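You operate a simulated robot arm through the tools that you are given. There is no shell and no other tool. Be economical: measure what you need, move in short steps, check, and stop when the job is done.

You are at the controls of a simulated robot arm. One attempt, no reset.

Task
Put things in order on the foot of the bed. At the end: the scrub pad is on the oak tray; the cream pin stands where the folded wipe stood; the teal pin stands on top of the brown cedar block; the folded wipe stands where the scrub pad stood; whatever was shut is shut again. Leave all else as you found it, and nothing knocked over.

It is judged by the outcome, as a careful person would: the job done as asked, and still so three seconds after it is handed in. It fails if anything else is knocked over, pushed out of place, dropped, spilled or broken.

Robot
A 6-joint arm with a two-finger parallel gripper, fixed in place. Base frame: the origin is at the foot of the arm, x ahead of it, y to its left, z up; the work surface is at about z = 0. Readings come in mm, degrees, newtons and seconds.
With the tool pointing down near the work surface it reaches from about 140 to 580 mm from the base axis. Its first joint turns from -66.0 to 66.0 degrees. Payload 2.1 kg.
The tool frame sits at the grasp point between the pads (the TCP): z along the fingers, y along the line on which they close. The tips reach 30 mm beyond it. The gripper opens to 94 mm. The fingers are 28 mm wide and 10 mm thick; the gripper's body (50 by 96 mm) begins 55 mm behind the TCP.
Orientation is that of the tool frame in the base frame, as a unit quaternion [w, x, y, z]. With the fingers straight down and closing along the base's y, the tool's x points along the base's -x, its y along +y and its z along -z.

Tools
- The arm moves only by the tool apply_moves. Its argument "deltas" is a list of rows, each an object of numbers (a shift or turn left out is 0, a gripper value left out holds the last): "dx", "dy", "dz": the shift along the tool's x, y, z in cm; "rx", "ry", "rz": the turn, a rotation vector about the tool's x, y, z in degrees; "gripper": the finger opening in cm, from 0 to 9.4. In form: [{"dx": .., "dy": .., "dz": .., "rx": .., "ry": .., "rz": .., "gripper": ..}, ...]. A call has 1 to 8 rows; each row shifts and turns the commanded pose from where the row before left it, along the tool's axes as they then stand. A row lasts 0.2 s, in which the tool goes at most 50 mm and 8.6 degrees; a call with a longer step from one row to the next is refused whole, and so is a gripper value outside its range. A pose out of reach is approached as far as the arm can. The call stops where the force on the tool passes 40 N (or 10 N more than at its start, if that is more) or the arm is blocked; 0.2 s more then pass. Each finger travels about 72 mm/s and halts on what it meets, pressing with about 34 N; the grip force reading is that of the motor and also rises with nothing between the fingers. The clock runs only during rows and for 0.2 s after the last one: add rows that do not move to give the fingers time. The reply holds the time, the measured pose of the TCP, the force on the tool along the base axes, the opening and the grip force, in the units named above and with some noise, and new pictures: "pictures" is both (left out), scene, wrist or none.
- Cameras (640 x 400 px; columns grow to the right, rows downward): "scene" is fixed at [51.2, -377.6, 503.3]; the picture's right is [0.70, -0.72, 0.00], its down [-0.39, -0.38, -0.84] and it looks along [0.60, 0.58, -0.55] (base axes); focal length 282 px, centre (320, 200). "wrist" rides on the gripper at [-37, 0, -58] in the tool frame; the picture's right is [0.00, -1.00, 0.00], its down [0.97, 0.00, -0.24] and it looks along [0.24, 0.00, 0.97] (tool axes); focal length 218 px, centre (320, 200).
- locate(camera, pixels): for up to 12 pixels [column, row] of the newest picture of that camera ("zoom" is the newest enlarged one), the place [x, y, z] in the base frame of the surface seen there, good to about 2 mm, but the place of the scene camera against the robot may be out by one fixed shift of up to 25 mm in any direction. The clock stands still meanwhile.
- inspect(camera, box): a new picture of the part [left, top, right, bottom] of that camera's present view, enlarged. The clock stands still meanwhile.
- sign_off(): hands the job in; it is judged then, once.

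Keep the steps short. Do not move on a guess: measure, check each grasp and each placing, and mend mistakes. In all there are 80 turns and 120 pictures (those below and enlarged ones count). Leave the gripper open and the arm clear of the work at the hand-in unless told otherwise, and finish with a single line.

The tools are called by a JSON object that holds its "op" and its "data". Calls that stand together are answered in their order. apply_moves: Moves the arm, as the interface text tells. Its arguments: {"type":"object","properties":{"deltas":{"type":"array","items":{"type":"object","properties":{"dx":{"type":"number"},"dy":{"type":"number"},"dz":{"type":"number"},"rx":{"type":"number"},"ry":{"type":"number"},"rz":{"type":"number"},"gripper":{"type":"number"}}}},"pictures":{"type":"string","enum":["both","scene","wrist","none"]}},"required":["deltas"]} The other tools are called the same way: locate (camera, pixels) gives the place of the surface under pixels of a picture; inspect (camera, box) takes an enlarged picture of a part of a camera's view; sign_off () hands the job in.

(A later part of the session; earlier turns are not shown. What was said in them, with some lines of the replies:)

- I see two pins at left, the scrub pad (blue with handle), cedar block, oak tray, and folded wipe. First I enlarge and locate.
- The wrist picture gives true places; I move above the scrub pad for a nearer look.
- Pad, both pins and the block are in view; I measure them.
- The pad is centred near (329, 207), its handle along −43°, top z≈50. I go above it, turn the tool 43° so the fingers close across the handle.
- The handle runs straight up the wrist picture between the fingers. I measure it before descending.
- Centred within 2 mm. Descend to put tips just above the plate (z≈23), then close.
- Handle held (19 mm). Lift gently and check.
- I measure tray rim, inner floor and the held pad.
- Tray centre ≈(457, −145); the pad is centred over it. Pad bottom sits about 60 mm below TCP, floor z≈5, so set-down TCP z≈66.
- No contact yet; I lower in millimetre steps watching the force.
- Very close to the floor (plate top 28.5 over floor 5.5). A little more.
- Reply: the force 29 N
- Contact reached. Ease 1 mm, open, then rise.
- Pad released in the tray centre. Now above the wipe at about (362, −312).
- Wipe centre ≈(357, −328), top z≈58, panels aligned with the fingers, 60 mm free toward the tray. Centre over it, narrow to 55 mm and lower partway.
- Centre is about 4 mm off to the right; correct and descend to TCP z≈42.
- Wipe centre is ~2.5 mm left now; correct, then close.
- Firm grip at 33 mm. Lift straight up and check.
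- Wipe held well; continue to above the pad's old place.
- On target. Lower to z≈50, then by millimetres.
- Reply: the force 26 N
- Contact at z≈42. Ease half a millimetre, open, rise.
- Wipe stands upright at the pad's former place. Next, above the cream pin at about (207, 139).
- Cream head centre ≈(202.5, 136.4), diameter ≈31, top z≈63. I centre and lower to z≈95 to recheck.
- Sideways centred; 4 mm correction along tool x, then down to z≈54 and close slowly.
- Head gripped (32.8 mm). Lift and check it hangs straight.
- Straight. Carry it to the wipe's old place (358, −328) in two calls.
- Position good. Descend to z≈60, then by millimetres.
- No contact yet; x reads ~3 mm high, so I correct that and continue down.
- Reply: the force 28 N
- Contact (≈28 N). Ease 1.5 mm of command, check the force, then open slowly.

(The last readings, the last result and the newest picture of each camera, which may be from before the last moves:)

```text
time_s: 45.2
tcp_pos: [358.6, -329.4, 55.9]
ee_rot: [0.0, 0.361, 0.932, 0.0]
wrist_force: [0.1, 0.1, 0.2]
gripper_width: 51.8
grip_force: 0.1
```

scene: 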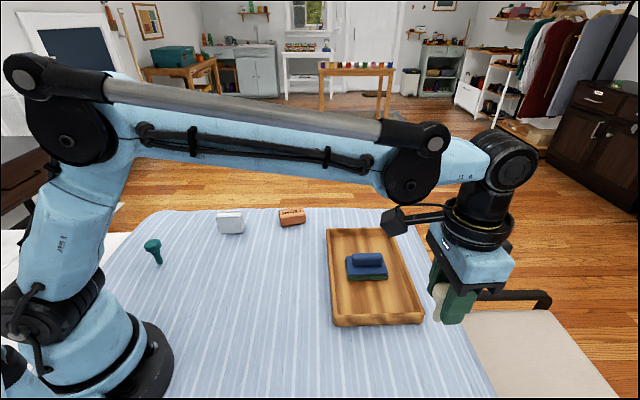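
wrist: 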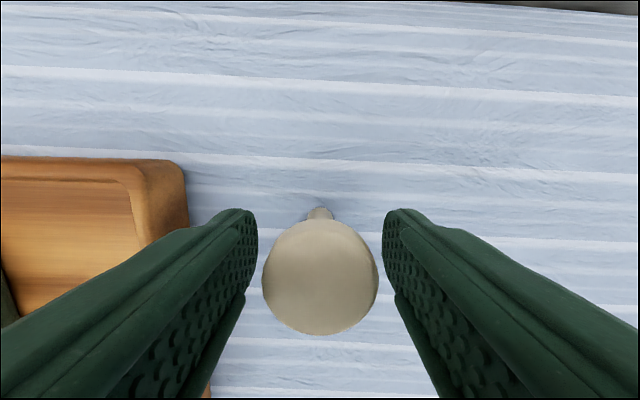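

The pin stands free and centred between the open fingers. Rise straight up.

{"op": "apply_moves", "data": {"deltas": [{"dz": -3}, {"dz": -4}, {"dz": -5}, {}], "pictures": "both"}}

{"op": "inspect", "data": {"camera": "scene", "box": [380, 310, 480, 390]}}

```text
time_s: 46.2
tcp_pos: [359.1, -330.9, 178.5]
ee_rot: [0.0, 0.361, 0.933, 0.0]
wrist_force: [-0.2, -1.1, -0.1]
gripper_width: 52.0
grip_force: 0.1
```

scene: 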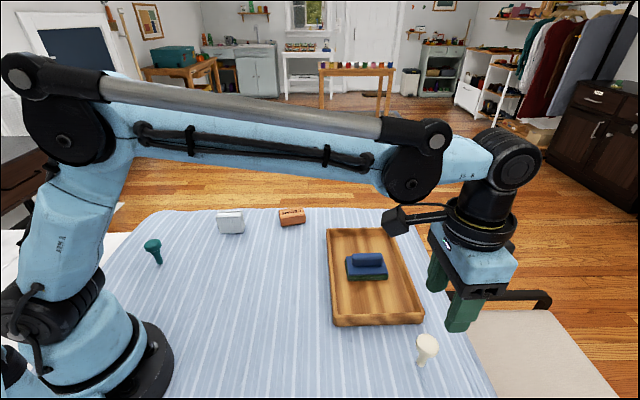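
wrist: 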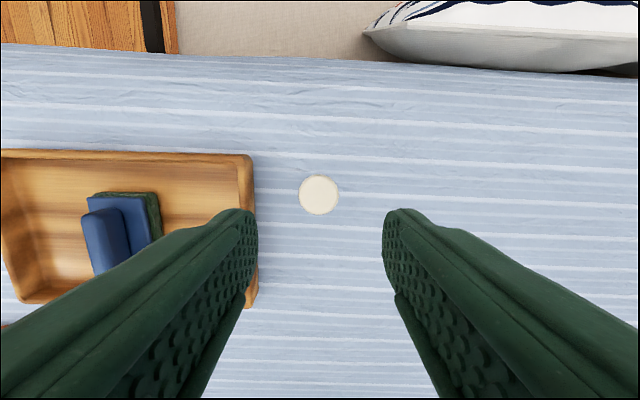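

```text
5.00 times, centred on (430, 350) of scene
```

zoom: 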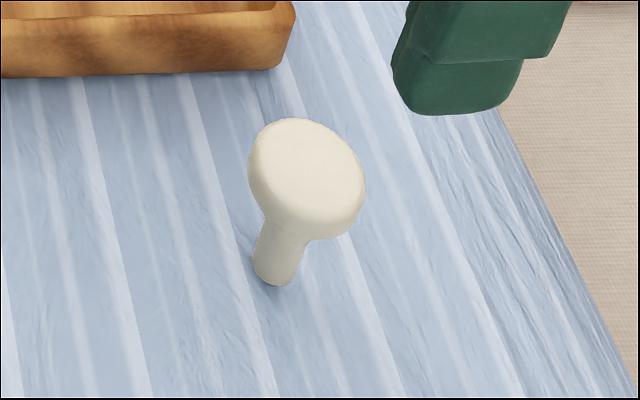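

Cream pin stands on the wipe's spot. Now back across to the teal pin, around (148, 218).

{"op": "apply_moves", "data": {"deltas": [{"dx": 4.043, "dy": 2.029}, {"dx": 4.043, "dy": 2.029}, {"dx": 4.043, "dy": 2.029}, {"dx": 4.043, "dy": 2.029}, {"dx": 4.043, "dy": 2.029}, {"dx": 4.043, "dy": 2.029}, {"dx": 4.043, "dy": 2.029}], "pictures": "none"}}

{"op": "apply_moves", "data": {"deltas": [{"dx": 4.043, "dy": 2.029}, {"dx": 4.043, "dy": 2.029}, {"dx": 4.043, "dy": 2.029}, {"dx": 4.043, "dy": 2.029}, {"dx": 4.043, "dy": 2.029}, {"dx": 4.043, "dy": 2.029}, {}], "pictures": "wrist"}}

```text
time_s: 47.8
tcp_pos: [245.0, -33.5, 174.4]
ee_rot: [0.0, 0.361, 0.932, 0.0]
wrist_force: [0.8, 0.0, 0.4]
gripper_width: 52.1
grip_force: 0.2
```

```text
time_s: 49.4
tcp_pos: [148.0, 219.0, 177.3]
ee_rot: [0.0, 0.361, 0.933, 0.001]
wrist_force: [0.6, -0.5, 0.2]
gripper_width: 51.8
grip_force: 0.1
```

wrist: 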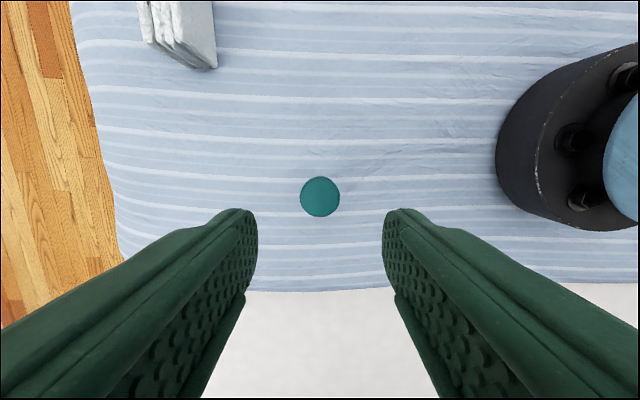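

Centred (head at (320, 197)). Lower to z≈100 and recheck.

{"op": "apply_moves", "data": {"deltas": [{"dz": 4}, {"dz": 3.7}, {}], "pictures": "wrist"}}

{"op": "locate", "data": {"camera": "wrist", "pixels": [[320, 225], [320, 205], [320, 245], [300, 225], [340, 225]]}}

```text
time_s: 50.2
tcp_pos: [145.7, 219.6, 101.2]
ee_rot: [-0.001, 0.361, 0.933, 0.001]
wrist_force: [-1.0, -0.9, 0.2]
gripper_width: 51.9
grip_force: 0.1
```

wrist: 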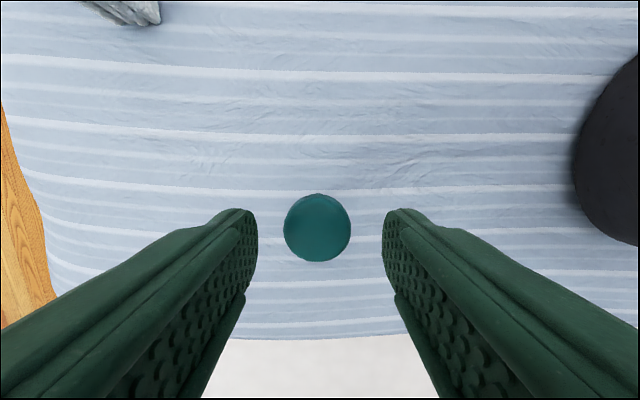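

```text
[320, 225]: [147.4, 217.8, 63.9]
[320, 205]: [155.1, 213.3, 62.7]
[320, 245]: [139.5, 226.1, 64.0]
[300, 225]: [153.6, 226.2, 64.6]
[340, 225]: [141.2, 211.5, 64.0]
```

Centred. Down to z≈56, narrow, check.

{"op": "apply_moves", "data": {"deltas": [{"dy": 0.1, "dz": 2.2}, {"dz": 2.3}, {}, {"gripper": 3.8}, {}], "pictures": "wrist"}}

```text
time_s: 51.4
tcp_pos: [148.3, 220.9, 56.5]
ee_rot: [0.0, 0.361, 0.932, 0.0]
wrist_force: [-0.1, 0.3, 0.6]
gripper_width: 37.9
grip_force: 0.1
```

wrist: 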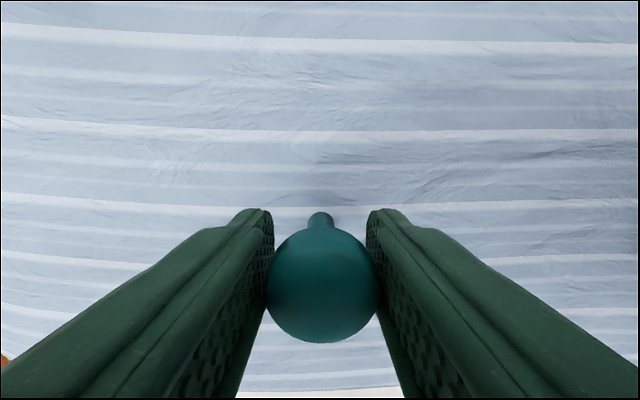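

{"op": "apply_moves", "data": {"deltas": [{"gripper": 2.2}, {"gripper": 2.2}, {"gripper": 2.2}, {"dz": -1}, {"dz": -3}, {"dz": -4}, {"dz": -5}, {}], "pictures": "both"}}

```text
time_s: 53.2
tcp_pos: [153.0, 222.1, 186.3]
ee_rot: [0.0, 0.361, 0.933, 0.0]
wrist_force: [-0.6, 0.4, -1.2]
gripper_width: 32.1
grip_force: 34.6
```

scene: 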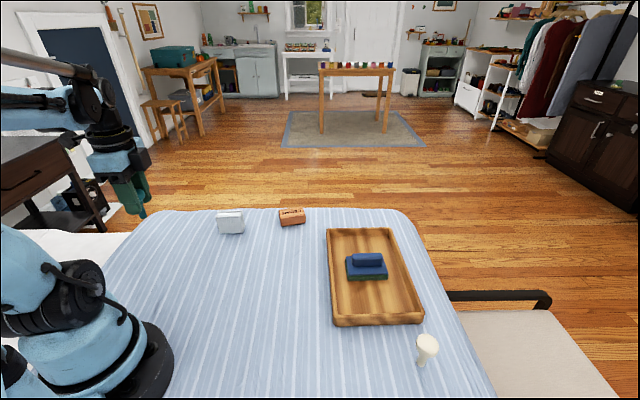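
wrist: 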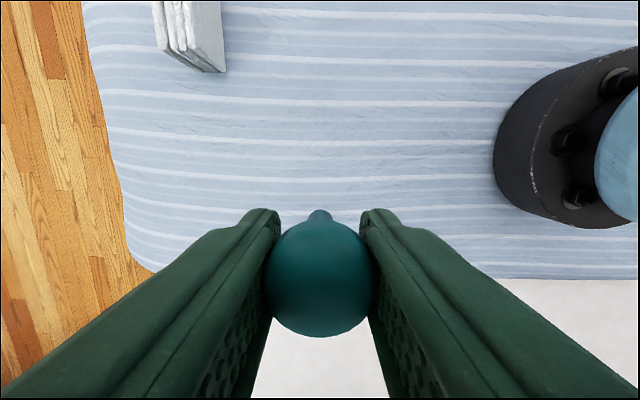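

Teal pin held straight. Move toward the block, stopping short to view it.

{"op": "apply_moves", "data": {"deltas": [{"dx": -3.66, "dy": 2.37}, {"dx": -3.66, "dy": 2.37}, {"dx": -3.66, "dy": 2.37}, {"dx": -3.66, "dy": 2.37}, {"dx": -3.66, "dy": 2.37}, {"dx": -3.66, "dy": 2.37}, {}], "pictures": "wrist"}}

```text
time_s: 54.8
tcp_pos: [409.5, 175.3, 183.7]
ee_rot: [0.001, 0.361, 0.933, 0.0]
wrist_force: [-0.6, 0.9, -0.7]
gripper_width: 32.1
grip_force: 34.1
```

wrist: 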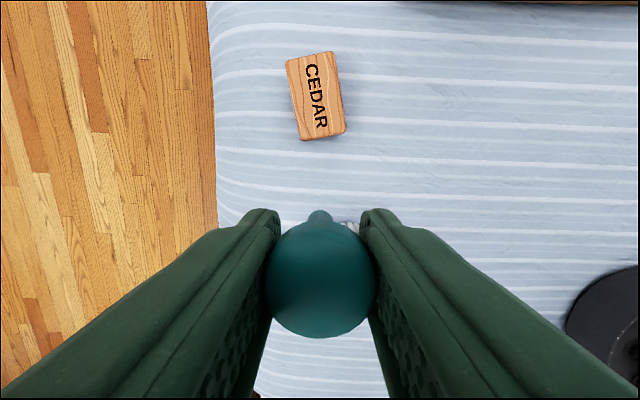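

{"op": "locate", "data": {"camera": "wrist", "pixels": [[287, 62], [332, 53], [345, 126], [302, 135], [316, 95], [300, 98], [333, 92], [320, 213]]}}

```text
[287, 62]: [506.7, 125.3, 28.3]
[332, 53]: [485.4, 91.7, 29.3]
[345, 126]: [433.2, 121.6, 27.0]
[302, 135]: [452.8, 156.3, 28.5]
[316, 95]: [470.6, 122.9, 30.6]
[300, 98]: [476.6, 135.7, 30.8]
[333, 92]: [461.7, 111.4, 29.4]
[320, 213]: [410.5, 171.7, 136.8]
```

Block centre ≈(469.5, 123.7), top z≈29. Move over it and lower to leave the pin's foot ~10 mm above.

{"op": "apply_moves", "data": {"deltas": [{"dx": -3.95, "dy": 0.11}, {"dx": -3.95, "dy": 0.11}, {"dz": 4}, {"dz": 3.5}, {}], "pictures": "both"}}

{"op": "inspect", "data": {"camera": "scene", "box": [250, 150, 350, 240]}}

```text
time_s: 56.0
tcp_pos: [466.5, 125.0, 108.7]
ee_rot: [0.0, 0.36, 0.933, 0.001]
wrist_force: [0.4, 0.4, -0.2]
gripper_width: 31.7
grip_force: 33.7
```

scene: 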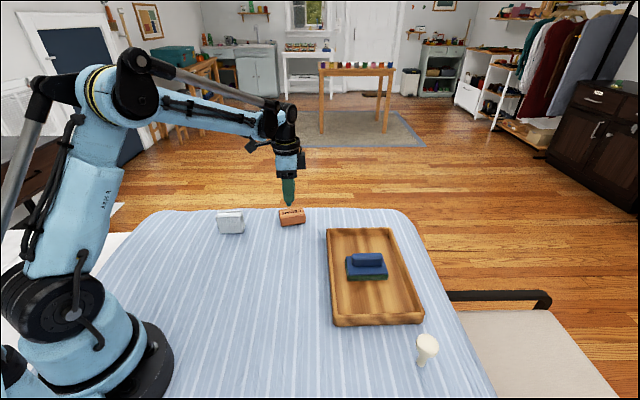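
wrist: 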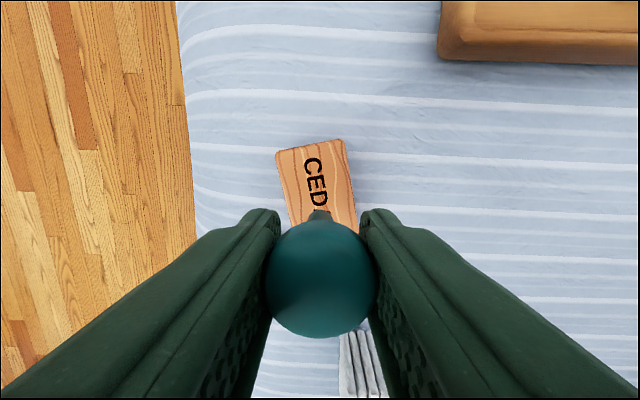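

```text
4.44 times, centred on (300, 195) of scene
```

zoom: 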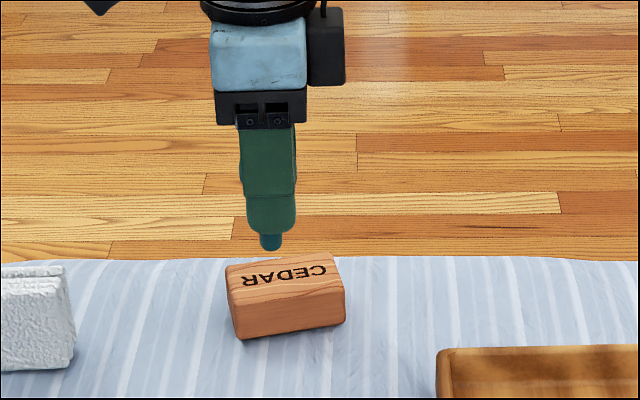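

Foot looks a bit left of the block's centre in the enlarged view; I measure both in the same picture.

{"op": "locate", "data": {"camera": "zoom", "pixels": [[270, 243], [271, 236], [230, 266], [332, 255], [343, 288], [236, 303], [285, 277], [262, 240], [280, 240]]}}

{"op": "locate", "data": {"camera": "wrist", "pixels": [[278, 152], [342, 141], [320, 215], [312, 170], [291, 222], [356, 222]]}}

```text
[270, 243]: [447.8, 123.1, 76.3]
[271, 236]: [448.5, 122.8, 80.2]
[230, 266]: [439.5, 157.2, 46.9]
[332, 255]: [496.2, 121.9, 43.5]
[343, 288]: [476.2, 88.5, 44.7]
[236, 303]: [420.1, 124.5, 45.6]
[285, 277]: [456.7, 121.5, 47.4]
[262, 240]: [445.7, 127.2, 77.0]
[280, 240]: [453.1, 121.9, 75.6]
```

```text
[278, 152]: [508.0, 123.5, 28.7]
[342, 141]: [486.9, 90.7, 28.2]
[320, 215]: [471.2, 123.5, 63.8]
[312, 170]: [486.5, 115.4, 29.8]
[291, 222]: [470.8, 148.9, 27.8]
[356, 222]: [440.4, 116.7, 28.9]
```

Scene says shift ≈(4, −5), pose says ≈(3, −1): I shift (3.5, −3) and lower a further 12 mm.

{"op": "apply_moves", "data": {"deltas": [{"dx": -0.46}, {"dz": 1.2}, {}], "pictures": "none"}}

{"op": "inspect", "data": {"camera": "scene", "box": [260, 170, 330, 230]}}

```text
time_s: 56.8
tcp_pos: [471.5, 123.2, 98.5]
ee_rot: [0.0, 0.361, 0.933, 0.0]
wrist_force: [0.0, -0.1, 0.0]
gripper_width: 32.0
grip_force: 34.0
```

```text
6.67 times, centred on (295, 200) of scene
```

zoom: 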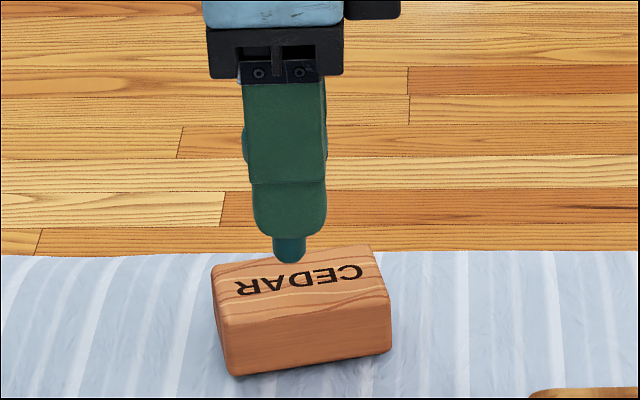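

Now well over the top face. Lower carefully by force.

{"op": "apply_moves", "data": {"deltas": [{"dz": 0.3}, {"dz": 0.2}, {}], "pictures": "none"}}

{"op": "apply_moves", "data": {"deltas": [{"dz": 0.1}, {"dz": 0.1}, {}], "pictures": "none"}}

{"op": "apply_moves", "data": {"deltas": [{"dz": 0.08}, {}], "pictures": "none"}}

```text
time_s: 57.6
tcp_pos: [468.9, 122.9, 92.6]
ee_rot: [0.0, 0.361, 0.933, 0.0]
wrist_force: [-0.1, -0.2, -1.3]
gripper_width: 32.1
grip_force: 33.6
```

```text
time_s: 58.4
tcp_pos: [469.3, 123.6, 90.2]
ee_rot: [0.0, 0.361, 0.933, 0.0]
wrist_force: [-0.3, 0.2, 0.0]
gripper_width: 31.8
grip_force: 33.9
```

```text
time_s: 59.0
tcp_pos: [469.1, 124.7, 88.8]
ee_rot: [-0.001, 0.361, 0.932, -0.001]
wrist_force: [0.4, 0.5, -0.8]
gripper_width: 31.8
grip_force: 34.0
```

{"op": "apply_moves", "data": {"deltas": [{"dz": 0.08}, {}], "pictures": "none"}}

{"op": "apply_moves", "data": {"deltas": [{"dz": 0.06}, {}], "pictures": "none"}}

```text
time_s: 59.6
tcp_pos: [468.6, 124.5, 88.7]
ee_rot: [0.0, 0.361, 0.933, 0.0]
wrist_force: [-0.4, 0.4, 0.5]
gripper_width: 31.9
grip_force: 33.6
```

```text
time_s: 60.2
tcp_pos: [469.4, 123.2, 87.5]
ee_rot: [-0.001, 0.361, 0.933, 0.0]
wrist_force: [-0.3, -0.6, 0.2]
gripper_width: 32.0
grip_force: 34.0
```

{"op": "apply_moves", "data": {"deltas": [{"dz": 0.06}, {}], "pictures": "none"}}

{"op": "inspect", "data": {"camera": "scene", "box": [260, 170, 330, 230]}}

```text
time_s: 60.8
tcp_pos: [469.0, 124.5, 87.0]
ee_rot: [0.0, 0.36, 0.933, 0.0]
wrist_force: [0.0, -0.2, -0.4]
gripper_width: 31.7
grip_force: 34.0
```

```text
6.67 times, centred on (295, 200) of scene
```

zoom: 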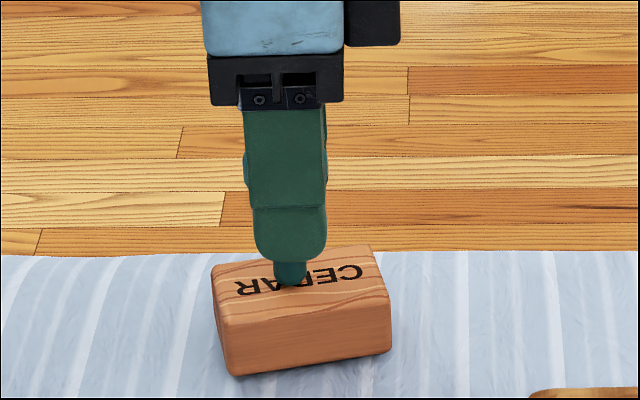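

Foot is nearly on; continue.

{"op": "apply_moves", "data": {"deltas": [{"dz": 0.06}, {}], "pictures": "none"}}

{"op": "apply_moves", "data": {"deltas": [{"dz": 0.06}, {}], "pictures": "none"}}

```text
time_s: 61.4
tcp_pos: [469.6, 123.2, 86.9]
ee_rot: [0.0, 0.361, 0.933, 0.0]
wrist_force: [0.3, 0.4, -0.4]
gripper_width: 32.1
grip_force: 34.0
```

```text
time_s: 62.0
tcp_pos: [470.0, 123.0, 86.0]
ee_rot: [0.0, 0.36, 0.933, -0.001]
wrist_force: [0.9, 0.4, -0.8]
gripper_width: 31.8
grip_force: 33.8
```

{"op": "apply_moves", "data": {"deltas": [{"dz": 0.06}, {}], "pictures": "none"}}

{"op": "apply_moves", "data": {"deltas": [{"dz": 0.06}, {}], "pictures": "wrist"}}

```text
time_s: 62.6
tcp_pos: [468.7, 123.7, 85.8]
ee_rot: [0.001, 0.361, 0.933, -0.001]
wrist_force: [1.3, -2.4, 8.9]
gripper_width: 31.8
grip_force: 34.4
```

```text
time_s: 63.2
tcp_pos: [468.7, 123.9, 86.2]
ee_rot: [-0.001, 0.361, 0.933, 0.001]
wrist_force: [1.8, -4.0, 18.8]
gripper_width: 31.7
grip_force: 33.6
```

wrist: 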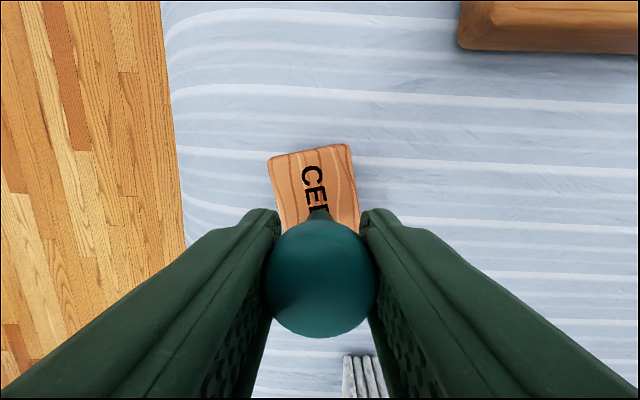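

Contact. Ease 0.8 mm and open in gentle stages.

{"op": "apply_moves", "data": {"deltas": [{"dz": -0.08}, {}, {"gripper": 3.5}, {"gripper": 4}, {"gripper": 5.2}, {}, {}], "pictures": "both"}}

```text
time_s: 64.8
tcp_pos: [469.1, 122.7, 84.7]
ee_rot: [0.0, 0.361, 0.933, -0.001]
wrist_force: [-0.1, -0.7, -0.4]
gripper_width: 51.8
grip_force: 0.0
```

scene: 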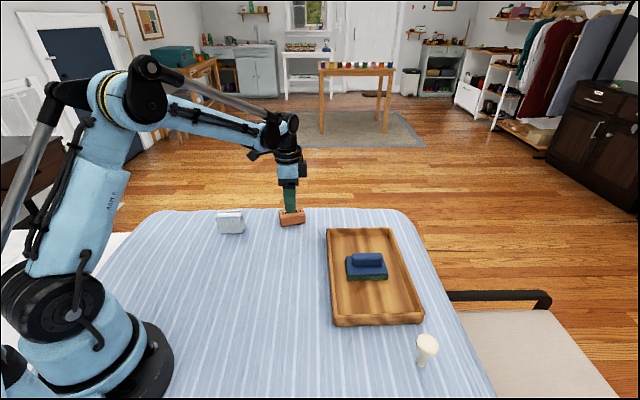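
wrist: 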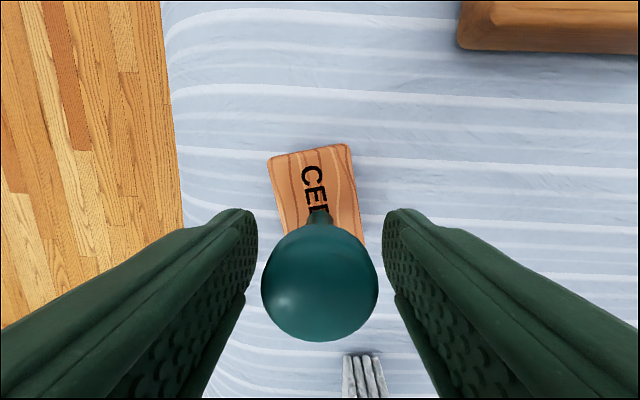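

Teal pin stands free. Rise straight up, then look.

{"op": "apply_moves", "data": {"deltas": [{"dz": -3}, {"dz": -4}, {"dz": -5}, {"dx": 3, "dy": -3}, {"dx": 3, "dy": -3}, {"dx": 3, "dy": -3}, {}], "pictures": "both"}}

{"op": "inspect", "data": {"camera": "scene", "box": [200, 170, 340, 250]}}

{"op": "inspect", "data": {"camera": "scene", "box": [320, 220, 480, 390]}}

```text
time_s: 66.4
tcp_pos: [341.2, 119.8, 204.5]
ee_rot: [0.0, 0.36, 0.933, 0.0]
wrist_force: [-0.4, 0.5, 0.1]
gripper_width: 51.8
grip_force: 0.1
```

scene: 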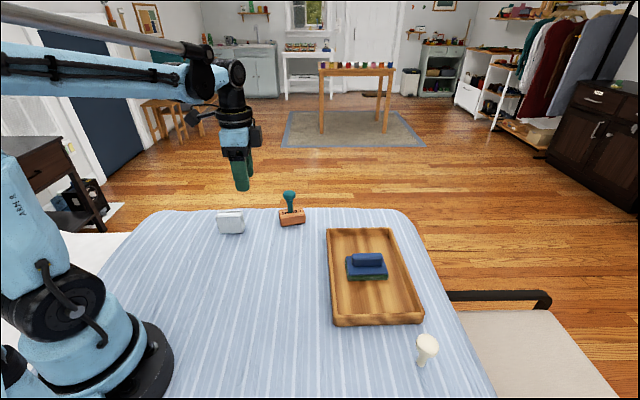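
wrist: 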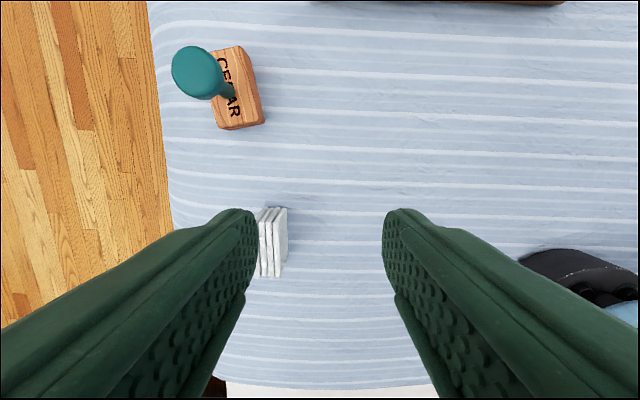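

```text
4.57 times, centred on (270, 210) of scene
```

zoom: 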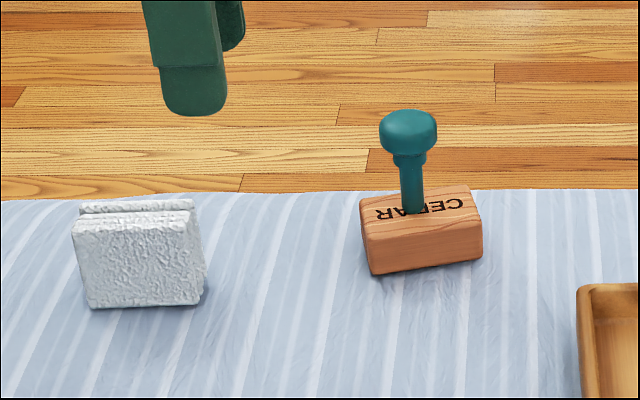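

```text
2.35 times, centred on (400, 305) of scene
```

zoom: 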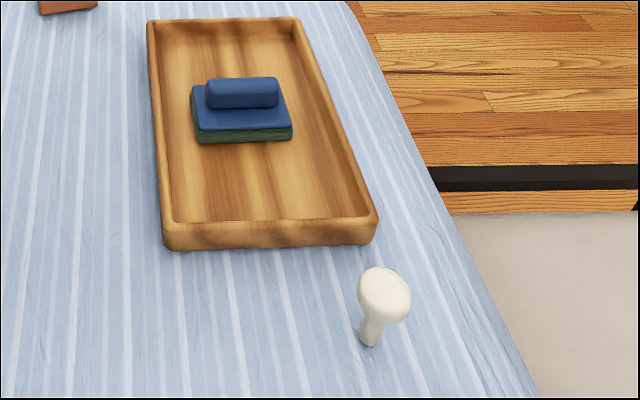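

All four items stand where asked, nothing else has moved, nothing shut was opened, and the arm is clear with the gripper open. I hand it in.

{"op": "sign_off", "data": {}}

```text
The job is handed in.
```

The job is handed in: the scrub pad is on the oak tray, the folded wipe stands where the pad was, the cream pin stands where the wipe was, and the teal pin stands on the cedar block; nothing was knocked over and nothing shut was opened.
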